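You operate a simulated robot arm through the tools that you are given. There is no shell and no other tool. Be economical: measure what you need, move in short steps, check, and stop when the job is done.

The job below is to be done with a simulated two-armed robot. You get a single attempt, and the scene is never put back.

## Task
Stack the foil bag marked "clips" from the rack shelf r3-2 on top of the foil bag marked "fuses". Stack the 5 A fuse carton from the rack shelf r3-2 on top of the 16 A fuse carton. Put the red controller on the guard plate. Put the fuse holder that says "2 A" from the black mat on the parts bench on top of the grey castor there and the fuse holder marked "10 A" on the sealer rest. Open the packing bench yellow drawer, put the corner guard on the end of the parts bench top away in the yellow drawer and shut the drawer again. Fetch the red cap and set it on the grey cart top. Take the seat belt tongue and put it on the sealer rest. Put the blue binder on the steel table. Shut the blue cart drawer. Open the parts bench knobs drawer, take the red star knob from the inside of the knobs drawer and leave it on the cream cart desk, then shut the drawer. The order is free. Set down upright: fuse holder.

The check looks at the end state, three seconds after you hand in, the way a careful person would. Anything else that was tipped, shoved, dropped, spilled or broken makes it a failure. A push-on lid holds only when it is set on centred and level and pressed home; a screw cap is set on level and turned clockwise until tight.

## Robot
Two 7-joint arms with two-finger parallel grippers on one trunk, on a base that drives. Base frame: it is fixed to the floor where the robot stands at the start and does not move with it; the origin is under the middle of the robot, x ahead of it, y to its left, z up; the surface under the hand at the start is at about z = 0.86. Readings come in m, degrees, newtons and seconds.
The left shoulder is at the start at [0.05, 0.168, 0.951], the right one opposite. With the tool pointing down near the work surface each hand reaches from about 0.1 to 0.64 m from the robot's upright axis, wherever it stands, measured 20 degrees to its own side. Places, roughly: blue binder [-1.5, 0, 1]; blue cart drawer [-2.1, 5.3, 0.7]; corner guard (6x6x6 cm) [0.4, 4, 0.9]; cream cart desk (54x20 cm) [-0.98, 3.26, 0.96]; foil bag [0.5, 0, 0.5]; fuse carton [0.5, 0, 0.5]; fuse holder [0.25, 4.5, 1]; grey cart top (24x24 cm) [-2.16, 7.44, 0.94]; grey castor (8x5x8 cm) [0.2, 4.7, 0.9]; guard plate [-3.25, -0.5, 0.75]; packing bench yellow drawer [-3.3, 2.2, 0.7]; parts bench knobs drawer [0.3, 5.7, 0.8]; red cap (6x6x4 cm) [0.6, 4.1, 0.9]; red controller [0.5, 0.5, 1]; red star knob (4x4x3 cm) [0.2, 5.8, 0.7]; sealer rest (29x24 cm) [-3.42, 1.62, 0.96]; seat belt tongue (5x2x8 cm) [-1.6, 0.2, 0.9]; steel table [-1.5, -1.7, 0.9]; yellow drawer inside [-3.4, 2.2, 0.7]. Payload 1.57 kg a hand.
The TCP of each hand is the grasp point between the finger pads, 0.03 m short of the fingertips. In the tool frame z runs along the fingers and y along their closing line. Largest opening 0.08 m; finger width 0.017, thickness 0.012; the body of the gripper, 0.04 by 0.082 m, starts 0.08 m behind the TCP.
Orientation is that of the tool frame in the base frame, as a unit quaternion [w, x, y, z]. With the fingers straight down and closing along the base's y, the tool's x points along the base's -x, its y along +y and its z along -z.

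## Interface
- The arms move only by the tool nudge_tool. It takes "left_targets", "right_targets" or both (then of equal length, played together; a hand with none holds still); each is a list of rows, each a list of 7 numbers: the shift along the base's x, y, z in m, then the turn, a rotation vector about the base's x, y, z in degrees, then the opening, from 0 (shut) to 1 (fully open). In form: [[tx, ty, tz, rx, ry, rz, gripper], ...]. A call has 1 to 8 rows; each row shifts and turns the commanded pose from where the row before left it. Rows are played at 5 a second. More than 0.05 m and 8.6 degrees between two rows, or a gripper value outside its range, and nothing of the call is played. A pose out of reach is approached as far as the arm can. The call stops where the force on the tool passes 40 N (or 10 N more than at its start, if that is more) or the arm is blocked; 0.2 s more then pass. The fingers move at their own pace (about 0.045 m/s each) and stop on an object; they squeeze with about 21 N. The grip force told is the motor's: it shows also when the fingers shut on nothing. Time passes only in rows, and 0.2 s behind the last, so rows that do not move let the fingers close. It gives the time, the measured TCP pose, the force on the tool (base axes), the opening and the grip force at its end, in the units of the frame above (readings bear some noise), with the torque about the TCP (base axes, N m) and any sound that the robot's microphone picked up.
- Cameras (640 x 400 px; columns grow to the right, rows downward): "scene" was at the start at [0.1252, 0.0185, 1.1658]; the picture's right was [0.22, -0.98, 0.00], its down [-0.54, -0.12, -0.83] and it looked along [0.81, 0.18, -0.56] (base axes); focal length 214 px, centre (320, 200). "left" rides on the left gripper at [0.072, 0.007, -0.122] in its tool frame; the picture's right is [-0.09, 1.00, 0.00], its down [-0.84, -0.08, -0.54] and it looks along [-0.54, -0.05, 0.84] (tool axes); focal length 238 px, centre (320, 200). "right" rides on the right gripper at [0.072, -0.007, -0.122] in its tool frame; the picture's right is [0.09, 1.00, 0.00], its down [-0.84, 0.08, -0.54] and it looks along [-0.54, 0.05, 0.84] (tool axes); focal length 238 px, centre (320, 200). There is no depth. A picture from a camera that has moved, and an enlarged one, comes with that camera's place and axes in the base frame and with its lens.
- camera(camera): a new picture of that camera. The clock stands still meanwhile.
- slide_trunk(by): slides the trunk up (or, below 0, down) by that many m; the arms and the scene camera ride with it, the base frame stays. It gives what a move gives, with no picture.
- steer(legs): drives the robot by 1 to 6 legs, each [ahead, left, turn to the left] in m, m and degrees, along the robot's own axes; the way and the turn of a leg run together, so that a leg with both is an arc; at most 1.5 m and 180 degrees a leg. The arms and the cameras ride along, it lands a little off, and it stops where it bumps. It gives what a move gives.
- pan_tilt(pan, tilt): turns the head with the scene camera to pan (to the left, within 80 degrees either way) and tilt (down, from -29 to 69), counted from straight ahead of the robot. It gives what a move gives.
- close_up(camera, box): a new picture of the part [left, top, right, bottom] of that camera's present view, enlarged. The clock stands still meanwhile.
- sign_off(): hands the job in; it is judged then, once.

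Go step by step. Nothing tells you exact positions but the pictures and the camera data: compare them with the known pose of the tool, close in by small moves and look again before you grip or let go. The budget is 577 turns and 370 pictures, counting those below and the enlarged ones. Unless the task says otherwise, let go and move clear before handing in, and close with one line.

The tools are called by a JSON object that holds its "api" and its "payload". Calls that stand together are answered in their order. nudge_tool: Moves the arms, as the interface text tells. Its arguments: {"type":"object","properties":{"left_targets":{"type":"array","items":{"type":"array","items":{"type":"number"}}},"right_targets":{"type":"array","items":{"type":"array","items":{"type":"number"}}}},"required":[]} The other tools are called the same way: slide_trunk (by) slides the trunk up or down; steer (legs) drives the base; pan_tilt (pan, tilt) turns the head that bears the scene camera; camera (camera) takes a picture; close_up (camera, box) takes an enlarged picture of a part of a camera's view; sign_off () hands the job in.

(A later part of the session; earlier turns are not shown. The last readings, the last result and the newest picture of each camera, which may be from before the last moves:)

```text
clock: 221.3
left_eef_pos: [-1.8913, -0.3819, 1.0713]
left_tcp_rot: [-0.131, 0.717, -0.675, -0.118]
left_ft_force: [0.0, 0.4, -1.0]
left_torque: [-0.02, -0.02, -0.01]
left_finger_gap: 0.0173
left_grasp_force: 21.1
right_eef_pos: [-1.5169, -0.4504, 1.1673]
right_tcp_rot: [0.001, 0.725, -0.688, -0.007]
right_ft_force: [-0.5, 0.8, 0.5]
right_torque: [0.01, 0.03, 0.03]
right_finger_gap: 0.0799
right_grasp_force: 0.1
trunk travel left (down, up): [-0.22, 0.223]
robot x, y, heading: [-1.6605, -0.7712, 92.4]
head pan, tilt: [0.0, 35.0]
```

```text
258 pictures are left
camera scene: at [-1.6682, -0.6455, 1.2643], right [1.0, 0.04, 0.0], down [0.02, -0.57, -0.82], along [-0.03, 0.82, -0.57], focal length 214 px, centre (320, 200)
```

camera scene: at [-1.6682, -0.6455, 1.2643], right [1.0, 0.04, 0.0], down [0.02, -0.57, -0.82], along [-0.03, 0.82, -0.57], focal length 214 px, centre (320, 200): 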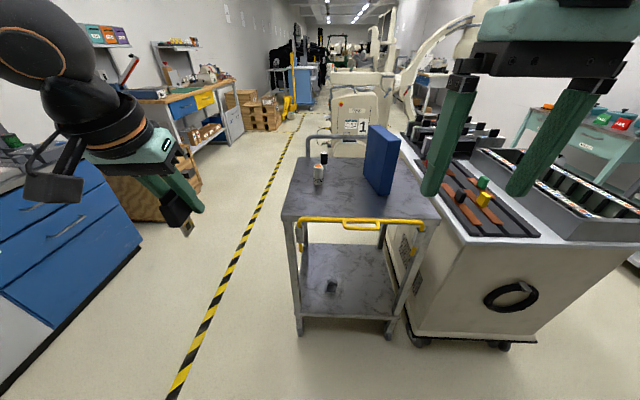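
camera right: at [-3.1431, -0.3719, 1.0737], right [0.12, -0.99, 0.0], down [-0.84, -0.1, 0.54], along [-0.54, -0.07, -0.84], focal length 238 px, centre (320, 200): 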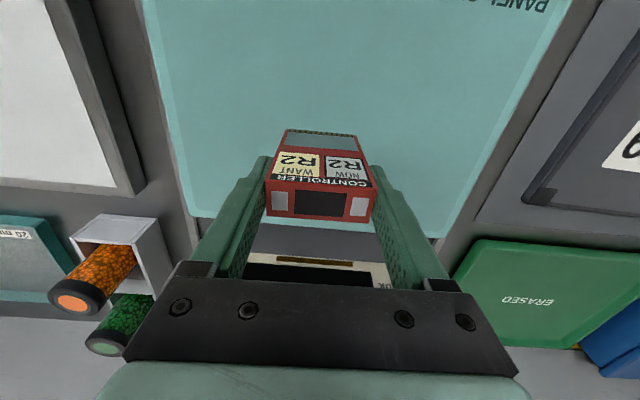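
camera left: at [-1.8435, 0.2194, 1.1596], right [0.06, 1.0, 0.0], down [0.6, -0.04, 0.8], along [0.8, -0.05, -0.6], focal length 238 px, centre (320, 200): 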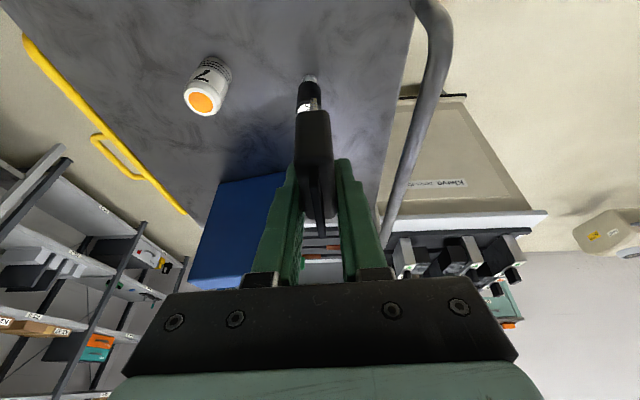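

Binder: centre ≈(-1.44, 0.075), 5 cm thick along x, top z≈1.03. I drive in and reach over it.

{"api": "slide_trunk", "payload": {"by": 0.1}}

{"api": "steer", "payload": {"legs": [[0, -0.08, -2.4], [0.25, 0, 0]]}}

{"api": "camera", "payload": {"camera": "right"}}

{"api": "camera", "payload": {"camera": "scene"}}

```text
clock: 222.6
left_eef_pos: [-1.8902, -0.3813, 1.1698]
left_tcp_rot: [-0.131, 0.717, -0.674, -0.119]
left_ft_force: [0.0, -0.7, -1.6]
left_torque: [0.0, 0.02, 0.01]
left_finger_gap: 0.0176
left_grasp_force: 21.5
right_eef_pos: [-1.5154, -0.4503, 1.2664]
right_tcp_rot: [0.001, 0.726, -0.688, -0.006]
right_ft_force: [0.2, -0.7, 0.0]
right_torque: [0.02, 0.0, -0.01]
right_finger_gap: 0.0801
right_grasp_force: 0.1
trunk travel left (down, up): [-0.32, 0.123]
robot x, y, heading: [-1.6603, -0.7704, 92.5]
head pan, tilt: [0.0, 35.0]
```

```text
clock: 225.4
left_eef_pos: [-1.7907, -0.1156, 1.1704]
left_tcp_rot: [-0.133, 0.701, -0.691, -0.116]
left_ft_force: [-0.5, -1.1, -2.3]
left_torque: [0.0, 0.0, -0.01]
left_finger_gap: 0.0176
left_grasp_force: 20.6
right_eef_pos: [-1.4189, -0.2026, 1.2667]
right_tcp_rot: [0.0, 0.709, -0.706, -0.006]
right_ft_force: [0.2, 0.0, -1.1]
right_torque: [-0.02, -0.03, 0.03]
right_finger_gap: 0.0804
right_grasp_force: 0.0
trunk travel left (down, up): [-0.32, 0.123]
robot x, y, heading: [-1.5827, -0.5162, 89.4]
head pan, tilt: [0.0, 35.0]
```

```text
257 pictures are left
camera right: at [-1.4107, -0.2762, 1.3878], right [-1.0, -0.1, 0.01], down [-0.08, 0.83, 0.55], along [-0.06, 0.55, -0.83], focal length 238 px, centre (320, 200)
```

right: 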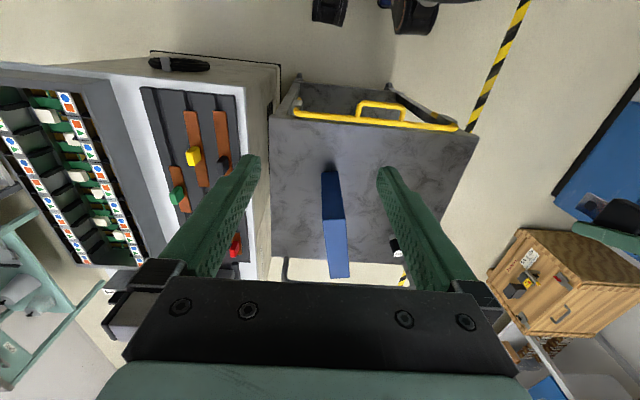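

```text
256 pictures are left
camera scene: at [-1.5807, -0.3906, 1.3642], right [1.0, -0.01, 0.0], down [0.0, -0.57, -0.82], along [0.01, 0.82, -0.57], focal length 214 px, centre (320, 200)
```

scene: 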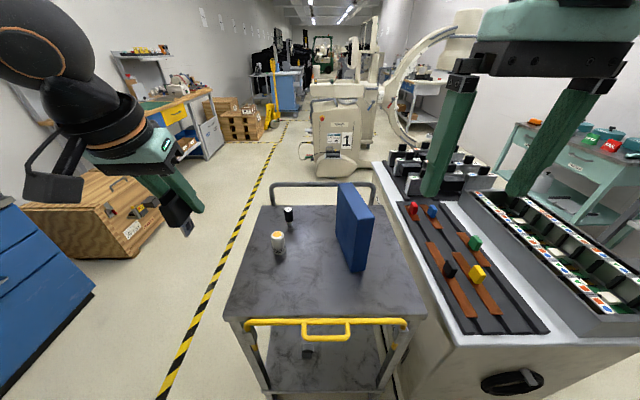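

{"api": "close_up", "payload": {"camera": "right", "box": [260, 150, 420, 290]}}

{"api": "close_up", "payload": {"camera": "scene", "box": [290, 160, 420, 290]}}

```text
2.86 times, centred on (340, 220) of right
camera zoom: at [-1.4107, -0.2762, 1.3878], right [-1.0, -0.1, 0.01], down [-0.08, 0.83, 0.55], along [-0.06, 0.55, -0.83], focal length 681 px, centre (263, 143)
```

zoom: 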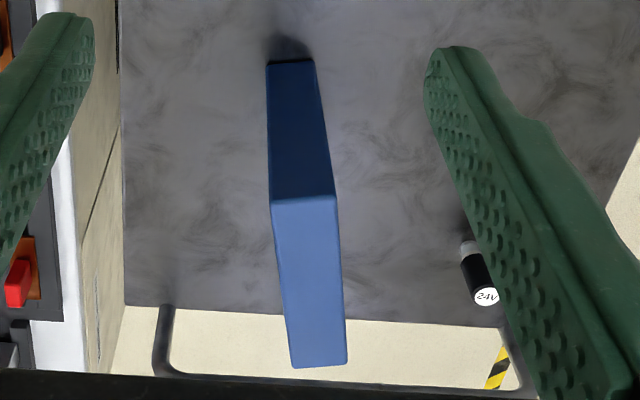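

```text
3.08 times, centred on (355, 225) of scene
camera zoom: at [-1.5807, -0.3906, 1.3642], right [1.0, -0.01, 0.0], down [0.0, -0.57, -0.82], along [0.01, 0.82, -0.57], focal length 660 px, centre (212, 123)
```

zoom: 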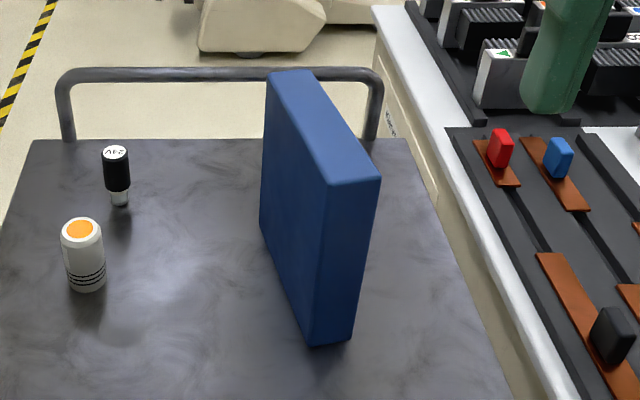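

Binder measured: centre ≈(-1.48,0.09), turned ~11.5°, top z 1.023, 4.6 cm thick. I creep 4 cm, move over it, turn and descend.

{"api": "steer", "payload": {"legs": [[0.04, 0, 0]]}}

{"api": "nudge_tool", "payload": {"right_targets": [[-0.014, 0.04, -0.02, 0, 0, 5.5, 1], [-0.014, 0.04, -0.02, 0, 0, 5.5, 1], [-0.014, 0.04, -0.02, 0, 0, 0, 1], [-0.014, 0.04, -0.02, 0, 0, 0, 1], [0, 0.04, -0.02, 0, 0, 0, 1], [0, 0.038, -0.02, 0, 0, 0, 1]]}}

{"api": "camera", "payload": {"camera": "right"}}

```text
clock: 226.3
left_eef_pos: [-1.7903, -0.074, 1.1713]
left_tcp_rot: [-0.132, 0.7, -0.692, -0.114]
left_ft_force: [0.0, 0.0, -1.3]
left_torque: [0.04, 0.01, 0.01]
left_finger_gap: 0.0177
left_grasp_force: 21.3
right_eef_pos: [-1.4175, -0.1615, 1.2672]
right_tcp_rot: [0.0, 0.708, -0.706, -0.006]
right_ft_force: [-0.3, 0.7, 0.3]
right_torque: [-0.04, -0.01, 0.01]
right_finger_gap: 0.0798
right_grasp_force: 0.1
trunk travel left (down, up): [-0.32, 0.123]
robot x, y, heading: [-1.5818, -0.4797, 89.1]
head pan, tilt: [0.0, 35.0]
```

```text
clock: 227.7
left_eef_pos: [-1.7897, -0.0738, 1.1693]
left_tcp_rot: [-0.134, 0.7, -0.693, -0.114]
left_ft_force: [0.1, -0.2, -0.5]
left_torque: [0.0, 0.0, 0.01]
left_finger_gap: 0.0178
left_grasp_force: 20.6
right_eef_pos: [-1.479, 0.077, 1.152]
right_tcp_rot: [0.0, 0.773, -0.635, -0.006]
right_ft_force: [0.0, -0.1, -0.6]
right_torque: [-0.04, -0.01, 0.0]
right_finger_gap: 0.08
right_grasp_force: 0.0
trunk travel left (down, up): [-0.32, 0.123]
robot x, y, heading: [-1.5811, -0.4811, 89.6]
head pan, tilt: [0.0, 35.0]
```

```text
253 pictures are left
camera right: at [-1.4563, 0.007, 1.2717], right [-0.96, -0.29, 0.01], down [-0.23, 0.8, 0.55], along [-0.16, 0.53, -0.83], focal length 238 px, centre (320, 200)
```

right: 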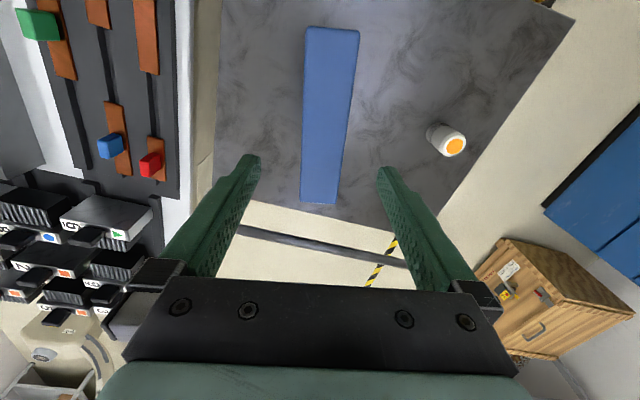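

Aligned. Descend and grip.

{"api": "nudge_tool", "payload": {"right_targets": [[0, 0, -0.045, 0, 0, 0, 1], [0, 0, -0.045, 0, 0, 0, 1], [0, 0, -0.04, 0, 0, 0, 1], [0, 0, -0.03, 0, 0, 0, 1]]}}

{"api": "camera", "payload": {"camera": "right"}}

```text
clock: 228.7
left_eef_pos: [-1.7895, -0.076, 1.1702]
left_tcp_rot: [-0.133, 0.7, -0.693, -0.115]
left_ft_force: [0.2, -0.1, -1.1]
left_torque: [0.05, 0.0, -0.03]
left_finger_gap: 0.0173
left_grasp_force: 21.1
right_eef_pos: [-1.4751, 0.0718, 0.9864]
right_tcp_rot: [0.001, 0.772, -0.636, -0.007]
right_ft_force: [-0.5, -0.1, -0.5]
right_torque: [0.01, 0.03, -0.02]
right_finger_gap: 0.08
right_grasp_force: 0.1
trunk travel left (down, up): [-0.32, 0.123]
robot x, y, heading: [-1.5803, -0.4759, 89.4]
head pan, tilt: [0.0, 35.0]
```

```text
252 pictures are left
camera right: at [-1.4537, 0.0027, 1.1086], right [-0.96, -0.28, 0.01], down [-0.23, 0.8, 0.55], along [-0.16, 0.53, -0.83], focal length 238 px, centre (320, 200)
```

right: 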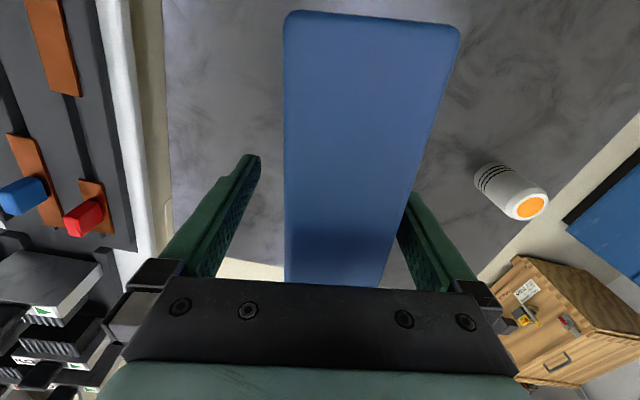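

The binder is ~1.3 cm off centre; I correct and close.

{"api": "nudge_tool", "payload": {"right_targets": [[-0.0125, -0.0035, 0, 0, 0, 0, 1], [0, 0, 0, 0, 0, 0, 1]]}}

{"api": "camera", "payload": {"camera": "right"}}

```text
clock: 229.3
left_eef_pos: [-1.7891, -0.075, 1.1705]
left_tcp_rot: [-0.133, 0.7, -0.693, -0.115]
left_ft_force: [-0.2, -0.2, -0.9]
left_torque: [0.01, -0.02, 0.02]
left_finger_gap: 0.0179
left_grasp_force: 21.2
right_eef_pos: [-1.4877, 0.0716, 0.9866]
right_tcp_rot: [0.001, 0.772, -0.635, -0.008]
right_ft_force: [-0.5, -0.5, -0.3]
right_torque: [0.02, 0.01, -0.01]
right_finger_gap: 0.0802
right_grasp_force: 0.0
trunk travel left (down, up): [-0.32, 0.123]
robot x, y, heading: [-1.5797, -0.4781, 89.6]
head pan, tilt: [0.0, 35.0]
```

```text
251 pictures are left
camera right: at [-1.4651, 0.0001, 1.1084], right [-0.96, -0.28, 0.01], down [-0.23, 0.8, 0.55], along [-0.16, 0.53, -0.83], focal length 238 px, centre (320, 200)
```

right: 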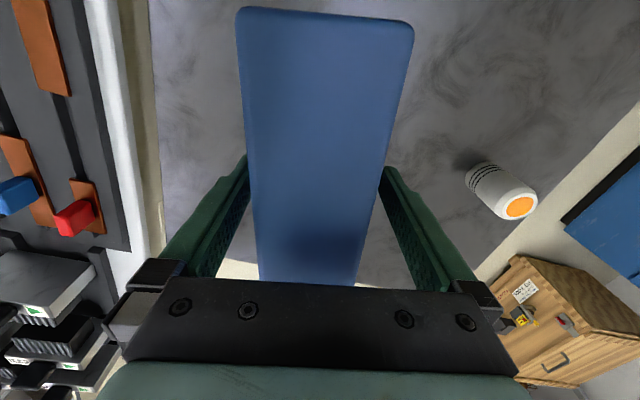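

{"api": "nudge_tool", "payload": {"right_targets": [[0, 0, 0, 0, 0, 0, 0], [0, 0, 0, 0, 0, 0, 0], [0, 0, 0, 0, 0, 0, 0], [0, 0, 0, 0, 0, 0, 0], [0, 0, 0.02, 0, 0, 0, 0], [0, 0, 0.03, 0, 0, 0, 0], [0, 0, 0.04, 0, 0, 0, 0]]}}

{"api": "camera", "payload": {"camera": "scene"}}

```text
clock: 230.9
left_eef_pos: [-1.7911, -0.0742, 1.1707]
left_tcp_rot: [-0.133, 0.7, -0.693, -0.115]
left_ft_force: [-0.4, -0.5, -1.7]
left_torque: [0.01, 0.04, 0.0]
left_finger_gap: 0.0176
left_grasp_force: 21.0
right_eef_pos: [-1.4895, 0.0718, 1.0785]
right_tcp_rot: [0.002, 0.773, -0.634, -0.006]
right_ft_force: [0.4, 0.2, -7.0]
right_torque: [-0.05, 0.0, 0.01]
right_finger_gap: 0.0448
right_grasp_force: 20.9
trunk travel left (down, up): [-0.32, 0.123]
robot x, y, heading: [-1.5774, -0.4793, 89.5]
head pan, tilt: [0.0, 35.0]
```

```text
250 pictures are left
camera scene: at [-1.5804, -0.3507, 1.3642], right [1.0, -0.01, 0.0], down [-0.01, -0.57, -0.82], along [0.01, 0.82, -0.57], focal length 214 px, centre (320, 200)
```

scene: 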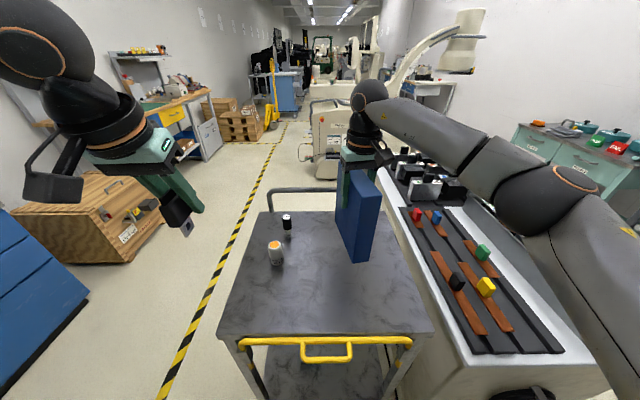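

Binder lifted. Raise a little more and retract toward me, then back away.

{"api": "nudge_tool", "payload": {"right_targets": [[0, 0, 0.04, 0, 0, 0, 0], [0, -0.04, 0.02, 0, 0, 0, 0], [0, -0.045, 0, 0, 0, 0, 0], [0, -0.045, 0, 0, 0, 0, 0], [0, -0.045, 0, 0, 0, 0, 0], [0, -0.045, 0, 0, 0, 0, 0]]}}

{"api": "steer", "payload": {"legs": [[-0.25, 0, 0]]}}

{"api": "pan_tilt", "payload": {"pan": 80, "tilt": 25}}

{"api": "camera", "payload": {"camera": "scene"}}

{"api": "pan_tilt", "payload": {"pan": -80, "tilt": 25}}

{"api": "camera", "payload": {"camera": "scene"}}

```text
clock: 232.3
left_eef_pos: [-1.7891, -0.0754, 1.17]
left_tcp_rot: [-0.133, 0.7, -0.692, -0.116]
left_ft_force: [-0.3, 0.0, -1.6]
left_torque: [-0.01, 0.04, 0.04]
left_finger_gap: 0.0175
left_grasp_force: 21.1
right_eef_pos: [-1.4853, -0.146, 1.1357]
right_tcp_rot: [0.0, 0.772, -0.635, -0.006]
right_ft_force: [0.0, 0.1, -7.3]
right_torque: [-0.03, 0.0, -0.02]
right_finger_gap: 0.0448
right_grasp_force: 20.9
trunk travel left (down, up): [-0.32, 0.123]
robot x, y, heading: [-1.579, -0.4813, 89.6]
head pan, tilt: [0.0, 35.0]
```

```text
clock: 234.1
left_eef_pos: [-1.7937, -0.3282, 1.1702]
left_tcp_rot: [-0.133, 0.702, -0.691, -0.115]
left_ft_force: [0.0, 0.1, -0.2]
left_torque: [0.05, 0.03, 0.03]
left_finger_gap: 0.0176
left_grasp_force: 21.0
right_eef_pos: [-1.4893, -0.3972, 1.136]
right_tcp_rot: [0.001, 0.774, -0.633, -0.006]
right_ft_force: [-0.3, -0.2, -6.6]
right_torque: [-0.05, -0.04, -0.02]
right_finger_gap: 0.0449
right_grasp_force: 20.5
trunk travel left (down, up): [-0.32, 0.123]
robot x, y, heading: [-1.5813, -0.7303, 89.8]
head pan, tilt: [0.0, 35.0]
```

```text
clock: 235.7
left_eef_pos: [-1.793, -0.3282, 1.1706]
left_tcp_rot: [-0.133, 0.701, -0.691, -0.116]
left_ft_force: [-0.9, 0.3, -0.6]
left_torque: [0.0, -0.03, 0.01]
left_finger_gap: 0.0176
left_grasp_force: 21.0
right_eef_pos: [-1.4883, -0.3959, 1.1347]
right_tcp_rot: [0.0, 0.774, -0.633, -0.005]
right_ft_force: [0.2, -0.9, -7.4]
right_torque: [-0.04, -0.02, -0.01]
right_finger_gap: 0.0448
right_grasp_force: 20.7
trunk travel left (down, up): [-0.32, 0.123]
robot x, y, heading: [-1.5807, -0.7271, 90.1]
head pan, tilt: [80.0, 25.0]
```

```text
249 pictures are left
camera scene: at [-1.6737, -0.674, 1.38], right [0.18, 0.98, 0.0], down [0.42, -0.08, -0.91], along [-0.89, 0.16, -0.42], focal length 214 px, centre (320, 200)
```

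scene: 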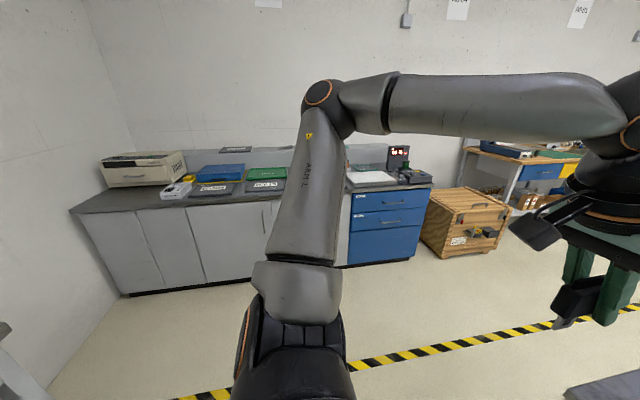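

```text
clock: 238.1
left_eef_pos: [-1.7939, -0.3271, 1.1706]
left_tcp_rot: [-0.133, 0.701, -0.692, -0.114]
left_ft_force: [0.1, -0.6, -0.5]
left_torque: [0.0, 0.0, -0.02]
left_finger_gap: 0.0175
left_grasp_force: 20.8
right_eef_pos: [-1.4895, -0.3973, 1.1353]
right_tcp_rot: [0.001, 0.774, -0.633, -0.007]
right_ft_force: [0.3, 0.1, -6.8]
right_torque: [-0.05, 0.01, 0.04]
right_finger_gap: 0.0448
right_grasp_force: 20.8
trunk travel left (down, up): [-0.32, 0.123]
robot x, y, heading: [-1.5798, -0.7305, 89.5]
head pan, tilt: [-80.0, 25.0]
```

```text
248 pictures are left
camera scene: at [-1.4922, -0.6751, 1.38], right [0.17, -0.99, 0.0], down [-0.42, -0.07, -0.91], along [0.89, 0.15, -0.42], focal length 214 px, centre (320, 200)
```

scene: 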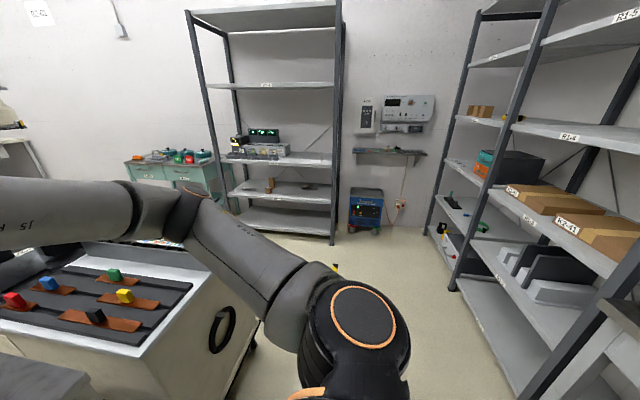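

I turn left toward the south to find the steel table.

{"api": "steer", "payload": {"legs": [[-0.08, 0, 0], [0, 0, 90], [0, 0, 90]]}}

{"api": "pan_tilt", "payload": {"pan": 0, "tilt": 30}}

{"api": "camera", "payload": {"camera": "scene"}}

```text
clock: 246.9
left_eef_pos: [-1.3502, -1.2017, 1.17]
left_tcp_rot: [0.119, 0.672, 0.719, -0.13]
left_ft_force: [-0.4, -0.2, -1.8]
left_torque: [-0.01, -0.02, 0.0]
left_finger_gap: 0.0175
left_grasp_force: 21.4
right_eef_pos: [-1.6577, -1.15, 1.1356]
right_tcp_rot: [0.006, 0.613, 0.79, 0.001]
right_ft_force: [0.5, 0.1, -6.8]
right_torque: [0.06, 0.04, 0.01]
right_finger_gap: 0.0448
right_grasp_force: 21.4
trunk travel left (down, up): [-0.32, 0.123]
robot x, y, heading: [-1.5828, -0.8133, -87.3]
head pan, tilt: [-80.0, 25.0]
```

```text
clock: 248.5
left_eef_pos: [-1.3501, -1.2029, 1.1705]
left_tcp_rot: [0.119, 0.672, 0.72, -0.13]
left_ft_force: [0.1, -0.4, -0.8]
left_torque: [0.0, -0.03, -0.03]
left_finger_gap: 0.0179
left_grasp_force: 21.5
right_eef_pos: [-1.6572, -1.1486, 1.1351]
right_tcp_rot: [0.007, 0.612, 0.79, 0.001]
right_ft_force: [-0.5, 0.2, -7.1]
right_torque: [0.04, -0.01, 0.03]
right_finger_gap: 0.0447
right_grasp_force: 21.3
trunk travel left (down, up): [-0.32, 0.123]
robot x, y, heading: [-1.5804, -0.8094, -87.3]
head pan, tilt: [0.0, 30.0]
```

```text
247 pictures are left
camera scene: at [-1.5778, -0.9428, 1.372], right [-1.0, -0.05, 0.0], down [-0.02, 0.5, -0.87], along [0.04, -0.86, -0.5], focal length 214 px, centre (320, 200)
```

scene: 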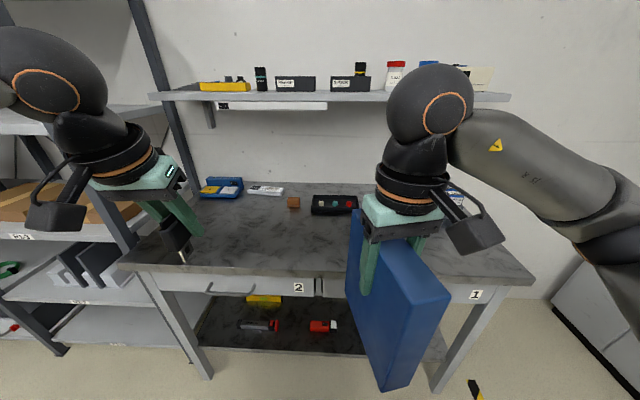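

The steel table is ahead (front edge y≈-1.36, top ≈0.88) with free space at the front. I drive in and reach out with the binder.

{"api": "steer", "payload": {"legs": [[0.16, 0, 0]]}}

{"api": "nudge_tool", "payload": {"right_targets": [[0, -0.045, 0, 0, 0, 0, 0], [0, -0.045, 0, 0, 0, 0, 0], [0, -0.045, 0, 0, 0, 0, 0], [0, -0.045, 0, 0, 0, 0, 0]]}}

{"api": "camera", "payload": {"camera": "scene"}}

{"api": "camera", "payload": {"camera": "right"}}

```text
clock: 249.9
left_eef_pos: [-1.3421, -1.3647, 1.1697]
left_tcp_rot: [0.118, 0.671, 0.72, -0.129]
left_ft_force: [-0.6, -0.3, -0.6]
left_torque: [0.0, -0.01, 0.01]
left_finger_gap: 0.0179
left_grasp_force: 21.0
right_eef_pos: [-1.6483, -1.3127, 1.1351]
right_tcp_rot: [0.007, 0.611, 0.791, 0.001]
right_ft_force: [0.0, -0.5, -7.3]
right_torque: [0.1, 0.01, 0.02]
right_finger_gap: 0.0448
right_grasp_force: 20.9
trunk travel left (down, up): [-0.32, 0.123]
robot x, y, heading: [-1.5754, -0.9725, -87.4]
head pan, tilt: [0.0, 30.0]
```

```text
clock: 250.9
left_eef_pos: [-1.341, -1.364, 1.1699]
left_tcp_rot: [0.117, 0.671, 0.72, -0.129]
left_ft_force: [-0.4, 0.0, -0.9]
left_torque: [-0.02, 0.0, -0.03]
left_finger_gap: 0.0176
left_grasp_force: 21.1
right_eef_pos: [-1.6463, -1.4899, 1.1387]
right_tcp_rot: [0.006, 0.611, 0.791, 0.0]
right_ft_force: [-0.3, -0.1, -7.1]
right_torque: [0.05, -0.01, -0.01]
right_finger_gap: 0.045
right_grasp_force: 21.1
trunk travel left (down, up): [-0.32, 0.123]
robot x, y, heading: [-1.5732, -0.9753, -87.3]
head pan, tilt: [0.0, 30.0]
```

```text
246 pictures are left
camera scene: at [-1.5691, -1.1057, 1.3719], right [-1.0, -0.05, 0.0], down [-0.03, 0.5, -0.87], along [0.04, -0.86, -0.5], focal length 214 px, centre (320, 200)
```

scene: 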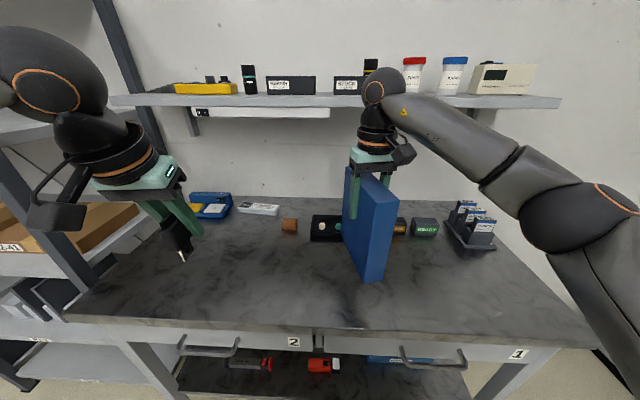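

```text
245 pictures are left
camera right: at [-1.6719, -1.4218, 1.2591], right [0.94, 0.34, 0.01], down [0.28, -0.79, 0.55], along [0.19, -0.51, -0.84], focal length 238 px, centre (320, 200)
```

right: 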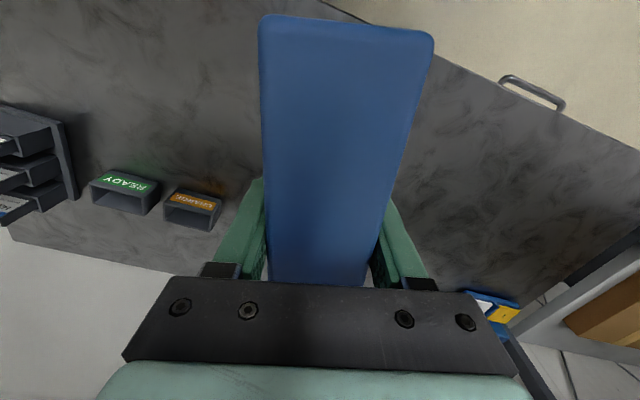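

Clear of the items behind. Lower carefully.

{"api": "nudge_tool", "payload": {"right_targets": [[0, 0.01, -0.03, 0, 0, 0, 0], [0, 0, -0.02, 0, 0, 0, 0], [0, 0, -0.01, 0, 0, 0, 0], [0, 0, -0.008, 0, 0, 0, 0], [0, 0, -0.006, 0, 0, 0, 0], [0, 0, -0.006, 0, 0, 0, 0]]}}

{"api": "close_up", "payload": {"camera": "scene", "box": [260, 140, 500, 320]}}

```text
clock: 252.3
left_eef_pos: [-1.3411, -1.3629, 1.1691]
left_tcp_rot: [0.119, 0.672, 0.72, -0.13]
left_ft_force: [0.6, 0.0, -0.5]
left_torque: [-0.02, 0.01, 0.0]
left_finger_gap: 0.0176
left_grasp_force: 20.9
right_eef_pos: [-1.6483, -1.482, 1.0554]
right_tcp_rot: [0.007, 0.611, 0.791, 0.001]
right_ft_force: [-0.4, 0.7, -6.5]
right_torque: [0.06, 0.0, -0.02]
right_finger_gap: 0.0446
right_grasp_force: 21.4
trunk travel left (down, up): [-0.32, 0.123]
robot x, y, heading: [-1.5759, -0.9728, -87.3]
head pan, tilt: [0.0, 30.0]
```

```text
2.22 times, centred on (380, 230) of scene
camera zoom: at [-1.5696, -1.1053, 1.372], right [-1.0, -0.05, 0.0], down [-0.02, 0.5, -0.87], along [0.04, -0.86, -0.5], focal length 477 px, centre (187, 133)
```

zoom: 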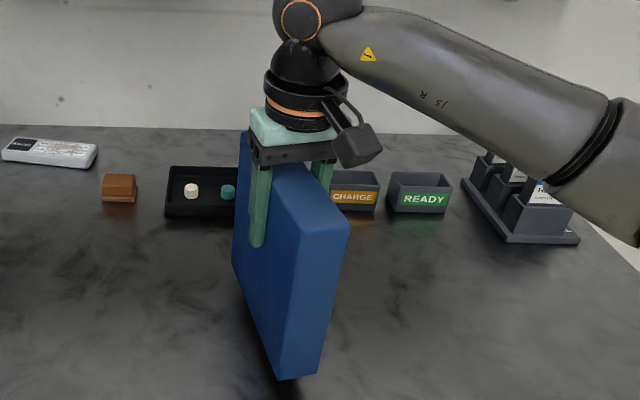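

Nearly touching. Small steps until contact.

{"api": "nudge_tool", "payload": {"right_targets": [[0, 0, -0.004, 0, 0, 0, 0], [0, 0, -0.004, 0, 0, 0, 0], [0, 0, -0.003, 0, 0, 0, 0], [0, 0, -0.003, 0, 0, 0, 0]]}}

```text
clock: 253.3
left_eef_pos: [-1.3425, -1.3626, 1.1697]
left_tcp_rot: [0.119, 0.671, 0.72, -0.13]
left_ft_force: [0.1, -0.1, -0.9]
left_torque: [-0.01, -0.02, -0.01]
left_finger_gap: 0.0178
left_grasp_force: 20.7
right_eef_pos: [-1.6486, -1.4812, 1.0413]
right_tcp_rot: [0.006, 0.611, 0.791, 0.001]
right_ft_force: [0.8, 0.6, -6.5]
right_torque: [0.06, -0.01, 0.0]
right_finger_gap: 0.0447
right_grasp_force: 21.0
trunk travel left (down, up): [-0.32, 0.123]
robot x, y, heading: [-1.5799, -0.9718, -87.3]
head pan, tilt: [0.0, 30.0]
```

{"api": "nudge_tool", "payload": {"right_targets": [[0, 0, -0.004, 0, 0, 0, 0], [0, 0, -0.004, 0, 0, 0, 0], [0, 0, -0.003, 0, 0, 0, 0], [0, 0, -0.003, 0, 0, 0, 0]]}}

{"api": "close_up", "payload": {"camera": "scene", "box": [260, 140, 500, 320]}}

```text
clock: 254.3
left_eef_pos: [-1.342, -1.363, 1.1706]
left_tcp_rot: [0.119, 0.671, 0.72, -0.13]
left_ft_force: [-0.3, 0.3, -2.1]
left_torque: [-0.01, 0.01, -0.02]
left_finger_gap: 0.0178
left_grasp_force: 21.0
right_eef_pos: [-1.6483, -1.483, 1.0278]
right_tcp_rot: [0.006, 0.613, 0.79, 0.001]
right_ft_force: [0.3, -1.3, -6.7]
right_torque: [0.0, 0.0, 0.02]
right_finger_gap: 0.0451
right_grasp_force: 21.0
trunk travel left (down, up): [-0.32, 0.123]
robot x, y, heading: [-1.5749, -0.9731, -87.2]
head pan, tilt: [0.0, 30.0]
```

```text
2.22 times, centred on (380, 230) of scene
camera zoom: at [-1.5696, -1.1053, 1.372], right [-1.0, -0.05, 0.0], down [-0.02, 0.5, -0.87], along [0.04, -0.86, -0.5], focal length 477 px, centre (187, 133)
```

zoom: 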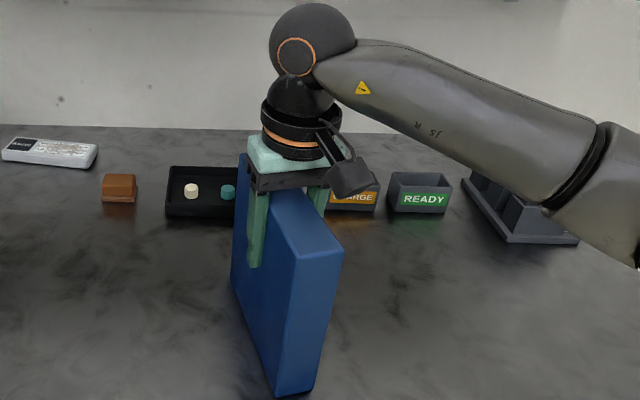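

{"api": "nudge_tool", "payload": {"right_targets": [[0, 0, -0.004, 0, 0, 0, 0], [0, 0, -0.004, 0, 0, 0, 0], [0, 0, -0.004, 0, 0, 0, 0], [0, 0, -0.004, 0, 0, 0, 0], [0, 0, -0.004, 0, 0, 0, 0]]}}

```text
clock: 255.5
left_eef_pos: [-1.3416, -1.3627, 1.1699]
left_tcp_rot: [0.119, 0.671, 0.72, -0.132]
left_ft_force: [0.4, 0.3, -1.1]
left_torque: [0.01, 0.05, 0.01]
left_finger_gap: 0.0176
left_grasp_force: 20.2
right_eef_pos: [-1.6483, -1.4802, 1.0092]
right_tcp_rot: [0.008, 0.612, 0.791, -0.001]
right_ft_force: [-0.2, -3.1, 17.6]
right_torque: [-0.08, 0.52, 0.12]
right_finger_gap: 0.0449
right_grasp_force: 20.8
trunk travel left (down, up): [-0.32, 0.123]
robot x, y, heading: [-1.5712, -0.9709, -87.2]
head pan, tilt: [0.0, 30.0]
```

Contact. Ease up and release.

{"api": "nudge_tool", "payload": {"right_targets": [[0, 0, 0.0015, 0, 0, 0, 0], [0, 0, 0, 0, 0, 0, 0.8], [0, 0, 0, 0, 0, 0, 0.9], [0, 0, 0, 0, 0, 0, 0.9], [0, 0, 0.03, 0, 0, 0, 0.9], [0, 0, 0.04, 0, 0, 0, 0.9], [0, 0, 0.045, 0, 0, 0, 0.9], [0, 0.03, 0.03, 0, 0, 0, 0.9]]}}

{"api": "close_up", "payload": {"camera": "scene", "box": [260, 140, 500, 320]}}

```text
clock: 257.3
left_eef_pos: [-1.342, -1.3621, 1.1704]
left_tcp_rot: [0.118, 0.672, 0.72, -0.13]
left_ft_force: [0.7, -0.3, -0.6]
left_torque: [-0.02, -0.02, -0.02]
left_finger_gap: 0.0176
left_grasp_force: 20.7
right_eef_pos: [-1.6488, -1.4543, 1.1549]
right_tcp_rot: [0.007, 0.611, 0.791, 0.0]
right_ft_force: [-0.4, -0.4, 0.3]
right_torque: [-0.02, -0.03, -0.01]
right_finger_gap: 0.0718
right_grasp_force: 0.0
trunk travel left (down, up): [-0.32, 0.123]
robot x, y, heading: [-1.5759, -0.9693, -87.3]
head pan, tilt: [0.0, 30.0]
```

```text
2.22 times, centred on (380, 230) of scene
camera zoom: at [-1.5697, -1.1039, 1.3721], right [-1.0, -0.05, 0.0], down [-0.02, 0.5, -0.87], along [0.04, -0.87, -0.5], focal length 477 px, centre (187, 133)
```

zoom: 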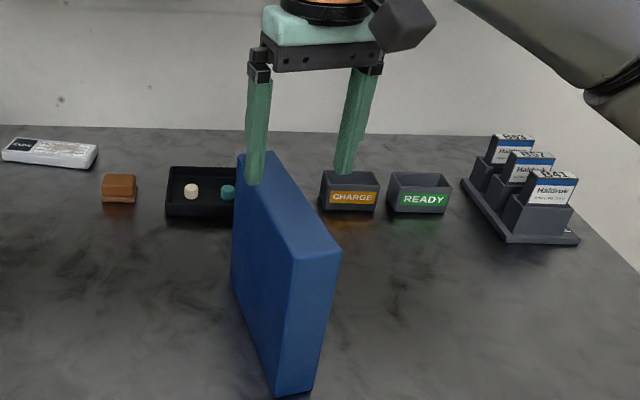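

The binder stands well. Now to the packing bench with the tongue: back off, face west, travel north.

{"api": "nudge_tool", "payload": {"right_targets": [[0, 0.045, 0.01, 0, 0, 0, 0.9], [0, 0.045, 0, 0, 0, 0, 0.9], [0, 0.04, 0, 0, 0, 0, 0.9]]}}

{"api": "steer", "payload": {"legs": [[-0.28, 0, 0], [0, 0, -92.7], [0.8, 0, 0], [0, -1.3, 0], [0, -1.1, 0]]}}

{"api": "pan_tilt", "payload": {"pan": 0, "tilt": 25}}

{"api": "camera", "payload": {"camera": "scene"}}

```text
clock: 258.1
left_eef_pos: [-1.3418, -1.3623, 1.1695]
left_tcp_rot: [0.119, 0.671, 0.72, -0.128]
left_ft_force: [0.4, -0.7, -1.1]
left_torque: [-0.05, 0.01, 0.0]
left_finger_gap: 0.0178
left_grasp_force: 21.0
right_eef_pos: [-1.6495, -1.3219, 1.1647]
right_tcp_rot: [0.006, 0.612, 0.791, 0.0]
right_ft_force: [0.8, 0.3, 1.1]
right_torque: [0.0, 0.01, 0.02]
right_finger_gap: 0.072
right_grasp_force: 0.0
trunk travel left (down, up): [-0.32, 0.123]
robot x, y, heading: [-1.5729, -0.9737, -87.3]
head pan, tilt: [0.0, 30.0]
```

```text
clock: 288.9
left_eef_pos: [-2.5747, 1.5897, 1.1706]
left_tcp_rot: [-0.022, 0.983, -0.041, -0.175]
left_ft_force: [0.1, 1.1, -1.6]
left_torque: [0.01, 0.02, 0.01]
left_finger_gap: 0.0178
left_grasp_force: 21.3
right_eef_pos: [-2.4886, 1.8879, 1.1644]
right_tcp_rot: [0.004, 0.999, 0.052, -0.006]
right_ft_force: [0.3, 0.2, -0.2]
right_torque: [0.0, 0.01, 0.01]
right_finger_gap: 0.0721
right_grasp_force: 0.0
trunk travel left (down, up): [-0.32, 0.123]
robot x, y, heading: [-2.1551, 1.7582, 174.3]
head pan, tilt: [0.0, 30.0]
```

```text
clock: 289.6
left_eef_pos: [-2.5741, 1.5893, 1.1707]
left_tcp_rot: [-0.022, 0.984, -0.041, -0.175]
left_ft_force: [-0.1, 0.3, -0.5]
left_torque: [0.0, 0.03, 0.04]
left_finger_gap: 0.0175
left_grasp_force: 21.2
right_eef_pos: [-2.4891, 1.8878, 1.1641]
right_tcp_rot: [0.005, 0.999, 0.052, -0.005]
right_ft_force: [0.4, 1.1, -0.9]
right_torque: [0.03, 0.03, -0.03]
right_finger_gap: 0.0719
right_grasp_force: 0.1
trunk travel left (down, up): [-0.32, 0.123]
robot x, y, heading: [-2.1539, 1.7597, 174.2]
head pan, tilt: [0.0, 25.0]
```

```text
241 pictures are left
camera scene: at [-2.2868, 1.7738, 1.38], right [0.1, 0.99, 0.0], down [0.42, -0.04, -0.91], along [-0.9, 0.09, -0.42], focal length 214 px, centre (320, 200)
```

scene: 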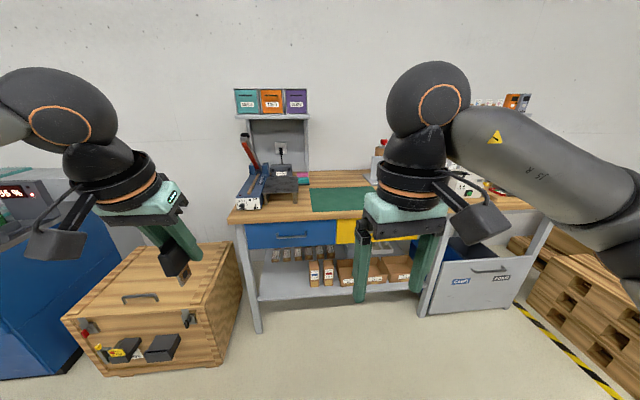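

{"api": "close_up", "payload": {"camera": "scene", "box": [220, 80, 420, 260]}}

```text
2.22 times, centred on (320, 170) of scene
camera zoom: at [-2.2868, 1.7738, 1.38], right [0.1, 0.99, 0.0], down [0.42, -0.04, -0.91], along [-0.9, 0.09, -0.42], focal length 477 px, centre (320, 267)
```

zoom: 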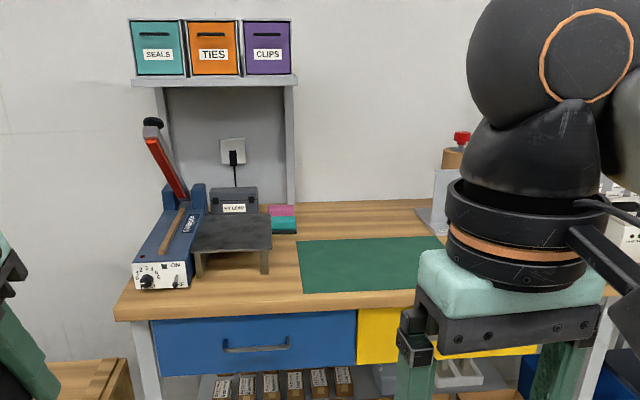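

The sealer rest is the dark platform beside the sealer (top ≈0.96). I square up, drive in, and extend the left hand.

{"api": "steer", "payload": {"legs": [[0, -0.13, 5.8], [0.58, 0, 0]]}}

{"api": "pan_tilt", "payload": {"pan": 12, "tilt": 33}}

{"api": "camera", "payload": {"camera": "scene"}}

{"api": "camera", "payload": {"camera": "left"}}

```text
clock: 294.1
left_eef_pos: [-3.113, 1.6885, 1.1697]
left_tcp_rot: [-0.014, 0.984, 0.002, -0.175]
left_ft_force: [0.1, 0.2, -0.9]
left_torque: [0.01, 0.01, 0.02]
left_finger_gap: 0.0178
left_grasp_force: 21.1
right_eef_pos: [-3.0528, 1.9943, 1.1644]
right_tcp_rot: [0.005, 0.996, 0.093, -0.005]
right_ft_force: [0.3, -0.5, -0.2]
right_torque: [0.0, -0.05, 0.01]
right_finger_gap: 0.0721
right_grasp_force: 0.0
trunk travel left (down, up): [-0.32, 0.123]
robot x, y, heading: [-2.7081, 1.8945, 178.6]
head pan, tilt: [0.0, 25.0]
```

```text
clock: 294.9
left_eef_pos: [-3.1135, 1.6877, 1.1699]
left_tcp_rot: [-0.014, 0.984, 0.002, -0.175]
left_ft_force: [-0.5, -0.9, -1.3]
left_torque: [-0.02, 0.01, -0.05]
left_finger_gap: 0.0176
left_grasp_force: 21.1
right_eef_pos: [-3.0539, 1.9939, 1.1643]
right_tcp_rot: [0.006, 0.996, 0.094, -0.005]
right_ft_force: [1.0, 0.4, 0.3]
right_torque: [0.0, 0.02, 0.02]
right_finger_gap: 0.072
right_grasp_force: 0.1
trunk travel left (down, up): [-0.32, 0.123]
robot x, y, heading: [-2.7083, 1.8968, 179.1]
head pan, tilt: [12.0, 33.0]
```

```text
239 pictures are left
camera scene: at [-2.8375, 1.8781, 1.3674], right [-0.19, 0.98, 0.0], down [0.53, 0.1, -0.84], along [-0.82, -0.16, -0.54], focal length 214 px, centre (320, 200)
```

scene: 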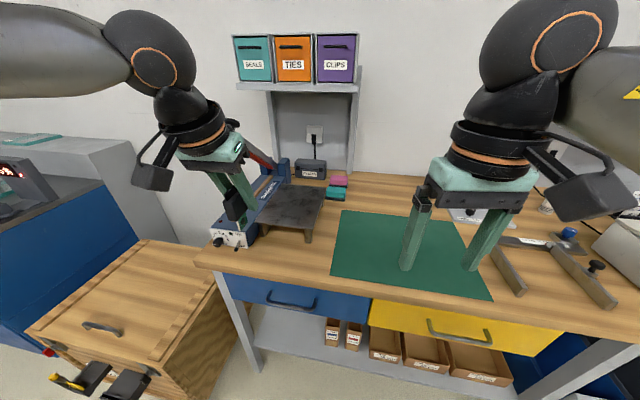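

```text
238 pictures are left
camera left: at [-3.0025, 1.6795, 1.2596], right [-0.09, -1.0, 0.0], down [-0.6, 0.06, 0.8], along [-0.8, 0.07, -0.6], focal length 238 px, centre (320, 200)
```

left: 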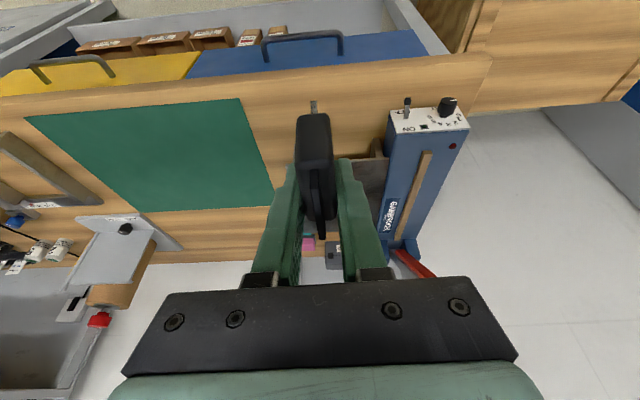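

Rest corners: x -3.54…-3.28, right edge y≈1.765. Drive 8 cm closer and reach to about (-3.36,1.70).

{"api": "steer", "payload": {"legs": [[0.08, 0, 0]]}}

{"api": "nudge_tool", "payload": {"left_targets": [[-0.04, 0.005, 0, 0, 0, 0, 0], [-0.04, 0.005, 0, 0, 0, 0, 0], [-0.04, 0, 0, 0, 0, 0, 0], [-0.04, 0, -0.02, 0, 0, 0, 0]]}}

{"api": "camera", "payload": {"camera": "scene"}}

{"api": "camera", "payload": {"camera": "left"}}

```text
clock: 295.9
left_eef_pos: [-3.1932, 1.6895, 1.1706]
left_tcp_rot: [-0.015, 0.984, 0.002, -0.175]
left_ft_force: [0.0, -0.3, -1.1]
left_torque: [0.01, 0.02, 0.0]
left_finger_gap: 0.0175
left_grasp_force: 20.5
right_eef_pos: [-3.1335, 1.9943, 1.1638]
right_tcp_rot: [0.006, 0.995, 0.095, -0.003]
right_ft_force: [-0.6, -0.3, -0.9]
right_torque: [0.03, -0.02, -0.02]
right_finger_gap: 0.0719
right_grasp_force: 0.0
trunk travel left (down, up): [-0.32, 0.123]
robot x, y, heading: [-2.7849, 1.898, 179.3]
head pan, tilt: [12.0, 33.0]
```

```text
clock: 296.9
left_eef_pos: [-3.3543, 1.6977, 1.1514]
left_tcp_rot: [-0.013, 0.985, 0.002, -0.174]
left_ft_force: [-0.1, -0.4, -1.0]
left_torque: [0.03, 0.0, -0.06]
left_finger_gap: 0.0176
left_grasp_force: 21.2
right_eef_pos: [-3.1331, 1.995, 1.1632]
right_tcp_rot: [0.005, 0.995, 0.095, -0.003]
right_ft_force: [-0.9, 0.1, 0.4]
right_torque: [-0.01, -0.01, 0.02]
right_finger_gap: 0.072
right_grasp_force: 0.2
trunk travel left (down, up): [-0.32, 0.123]
robot x, y, heading: [-2.79, 1.8959, 179.0]
head pan, tilt: [12.0, 33.0]
```

```text
237 pictures are left
camera scene: at [-2.918, 1.8791, 1.3672], right [-0.19, 0.98, 0.0], down [0.54, 0.1, -0.84], along [-0.82, -0.16, -0.55], focal length 214 px, centre (320, 200)
```

scene: 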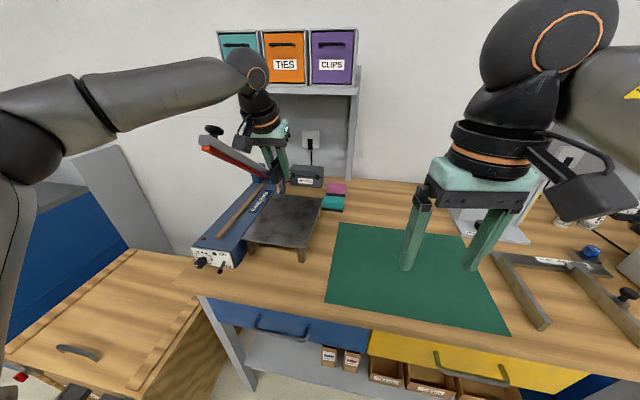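

```text
236 pictures are left
camera left: at [-3.2443, 1.6877, 1.2404], right [-0.09, -1.0, 0.01], down [-0.6, 0.06, 0.8], along [-0.8, 0.07, -0.6], focal length 238 px, centre (320, 200)
```

left: 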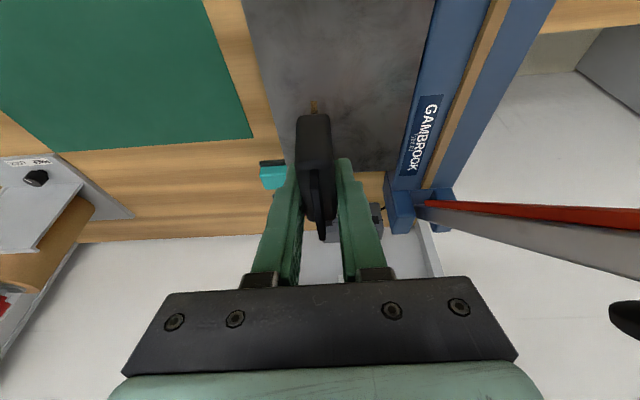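

Clear of the sealer lever. Lower in steps to the rest.

{"api": "nudge_tool", "payload": {"left_targets": [[-0.01, -0.005, -0.03, 0, 0, 0, 0], [0, 0, -0.03, 0, 0, 0, 0], [0, 0, -0.02, 0, 0, 0, 0], [0, 0, -0.01, 0, 0, 0, 0]]}}

{"api": "close_up", "payload": {"camera": "scene", "box": [180, 80, 360, 280]}}

```text
clock: 297.9
left_eef_pos: [-3.3618, 1.6945, 1.0616]
left_tcp_rot: [-0.015, 0.984, 0.001, -0.176]
left_ft_force: [0.4, -0.4, -0.7]
left_torque: [0.01, 0.01, 0.02]
left_finger_gap: 0.0174
left_grasp_force: 21.2
right_eef_pos: [-3.1326, 1.9949, 1.1649]
right_tcp_rot: [0.005, 0.996, 0.094, -0.004]
right_ft_force: [-0.4, 0.1, -0.1]
right_torque: [0.01, 0.0, -0.02]
right_finger_gap: 0.072
right_grasp_force: 0.2
trunk travel left (down, up): [-0.32, 0.123]
robot x, y, heading: [-2.7896, 1.8982, 179.1]
head pan, tilt: [12.0, 33.0]
```

```text
2.00 times, centred on (270, 180) of scene
camera zoom: at [-2.9168, 1.8793, 1.3674], right [-0.19, 0.98, 0.0], down [0.53, 0.1, -0.84], along [-0.82, -0.16, -0.54], focal length 429 px, centre (420, 240)
```

zoom: 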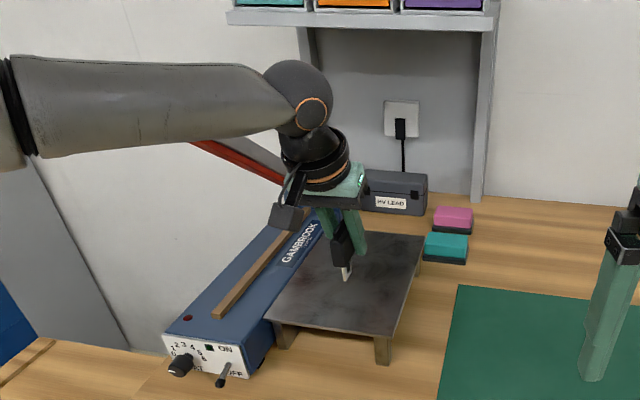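

{"api": "nudge_tool", "payload": {"left_targets": [[0, 0, -0.006, 0, 0, 0, 0], [0, 0, -0.006, 0, 0, 0, 0], [0, 0, -0.004, 0, 0, 0, 0], [0, 0, -0.004, 0, 0, 0, 0], [0, 0, -0.003, 0, 0, 0, 0]]}}

{"api": "close_up", "payload": {"camera": "scene", "box": [240, 150, 340, 240]}}

```text
clock: 299.1
left_eef_pos: [-3.3618, 1.6974, 1.0389]
left_tcp_rot: [-0.014, 0.984, 0.002, -0.175]
left_ft_force: [0.0, 0.5, -0.9]
left_torque: [0.01, 0.0, 0.0]
left_finger_gap: 0.0174
left_grasp_force: 21.0
right_eef_pos: [-3.1321, 1.9946, 1.1637]
right_tcp_rot: [0.005, 0.996, 0.094, -0.005]
right_ft_force: [0.3, -0.8, 0.0]
right_torque: [0.01, -0.01, 0.0]
right_finger_gap: 0.072
right_grasp_force: 0.0
trunk travel left (down, up): [-0.32, 0.123]
robot x, y, heading: [-2.7871, 1.8955, 179.0]
head pan, tilt: [12.0, 33.0]
```

```text
4.44 times, centred on (290, 195) of scene
camera zoom: at [-2.9168, 1.8793, 1.3674], right [-0.19, 0.98, 0.0], down [0.53, 0.1, -0.84], along [-0.82, -0.16, -0.54], focal length 953 px, centre (453, 222)
```

zoom: 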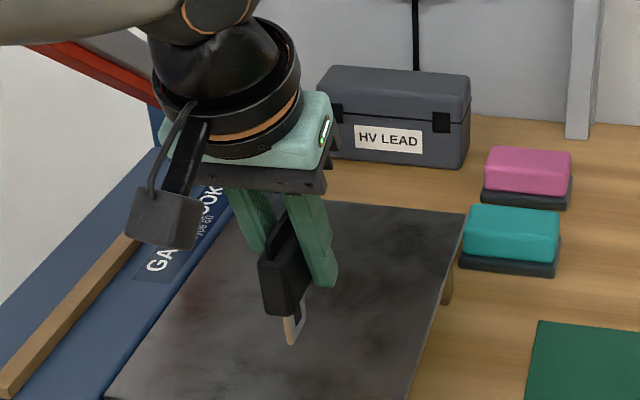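

{"api": "nudge_tool", "payload": {"left_targets": [[0, 0, -0.003, 0, 0, 0, 0], [0, 0, -0.003, 0, 0, 0, 0], [0, 0, -0.003, 0, 0, 0, 0]]}}

```text
clock: 299.9
left_eef_pos: [-3.3625, 1.6946, 1.0275]
left_tcp_rot: [-0.013, 0.984, 0.002, -0.176]
left_ft_force: [0.0, 0.5, 0.6]
left_torque: [0.01, 0.01, -0.01]
left_finger_gap: 0.0177
left_grasp_force: 20.8
right_eef_pos: [-3.1316, 1.995, 1.165]
right_tcp_rot: [0.005, 0.996, 0.094, -0.005]
right_ft_force: [-1.0, -0.1, -0.3]
right_torque: [-0.02, 0.01, 0.01]
right_finger_gap: 0.0718
right_grasp_force: 0.0
trunk travel left (down, up): [-0.32, 0.123]
robot x, y, heading: [-2.7842, 1.8982, 178.9]
head pan, tilt: [12.0, 33.0]
```

{"api": "nudge_tool", "payload": {"left_targets": [[0, 0, -0.003, 0, 0, 0, 0]]}}

```text
clock: 300.4
left_eef_pos: [-3.3625, 1.6951, 1.0258]
left_tcp_rot: [-0.013, 0.984, 0.002, -0.176]
left_ft_force: [0.2, 0.4, -1.2]
left_torque: [-0.01, -0.02, 0.0]
left_finger_gap: 0.0174
left_grasp_force: 21.3
right_eef_pos: [-3.1312, 1.9948, 1.1642]
right_tcp_rot: [0.005, 0.996, 0.094, -0.006]
right_ft_force: [-0.5, -0.3, -0.3]
right_torque: [0.02, 0.01, 0.01]
right_finger_gap: 0.0719
right_grasp_force: 0.0
trunk travel left (down, up): [-0.32, 0.123]
robot x, y, heading: [-2.7902, 1.8959, 178.8]
head pan, tilt: [12.0, 33.0]
```

{"api": "nudge_tool", "payload": {"left_targets": [[0, 0, -0.003, 0, 0, 0, 0], [0, 0, -0.003, 0, 0, 0, 0]]}}

{"api": "close_up", "payload": {"camera": "scene", "box": [240, 150, 340, 240]}}

```text
clock: 300.9
left_eef_pos: [-3.3624, 1.6966, 1.0196]
left_tcp_rot: [-0.013, 0.985, 0.002, -0.174]
left_ft_force: [0.2, 0.5, -0.8]
left_torque: [0.0, 0.0, -0.03]
left_finger_gap: 0.0175
left_grasp_force: 21.2
right_eef_pos: [-3.1323, 1.9949, 1.1634]
right_tcp_rot: [0.005, 0.996, 0.093, -0.004]
right_ft_force: [-0.2, -0.9, 0.0]
right_torque: [-0.02, 0.0, -0.03]
right_finger_gap: 0.0719
right_grasp_force: 0.0
trunk travel left (down, up): [-0.32, 0.123]
robot x, y, heading: [-2.7896, 1.8959, 178.9]
head pan, tilt: [12.0, 33.0]
```

```text
4.44 times, centred on (290, 195) of scene
camera zoom: at [-2.9169, 1.8793, 1.3674], right [-0.19, 0.98, 0.0], down [0.53, 0.1, -0.84], along [-0.82, -0.16, -0.54], focal length 953 px, centre (453, 222)
```

zoom: 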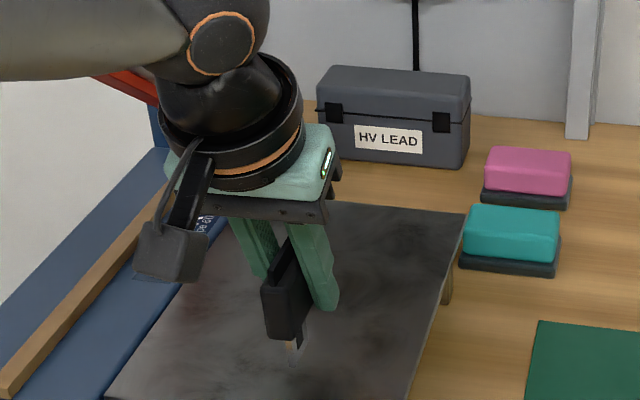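

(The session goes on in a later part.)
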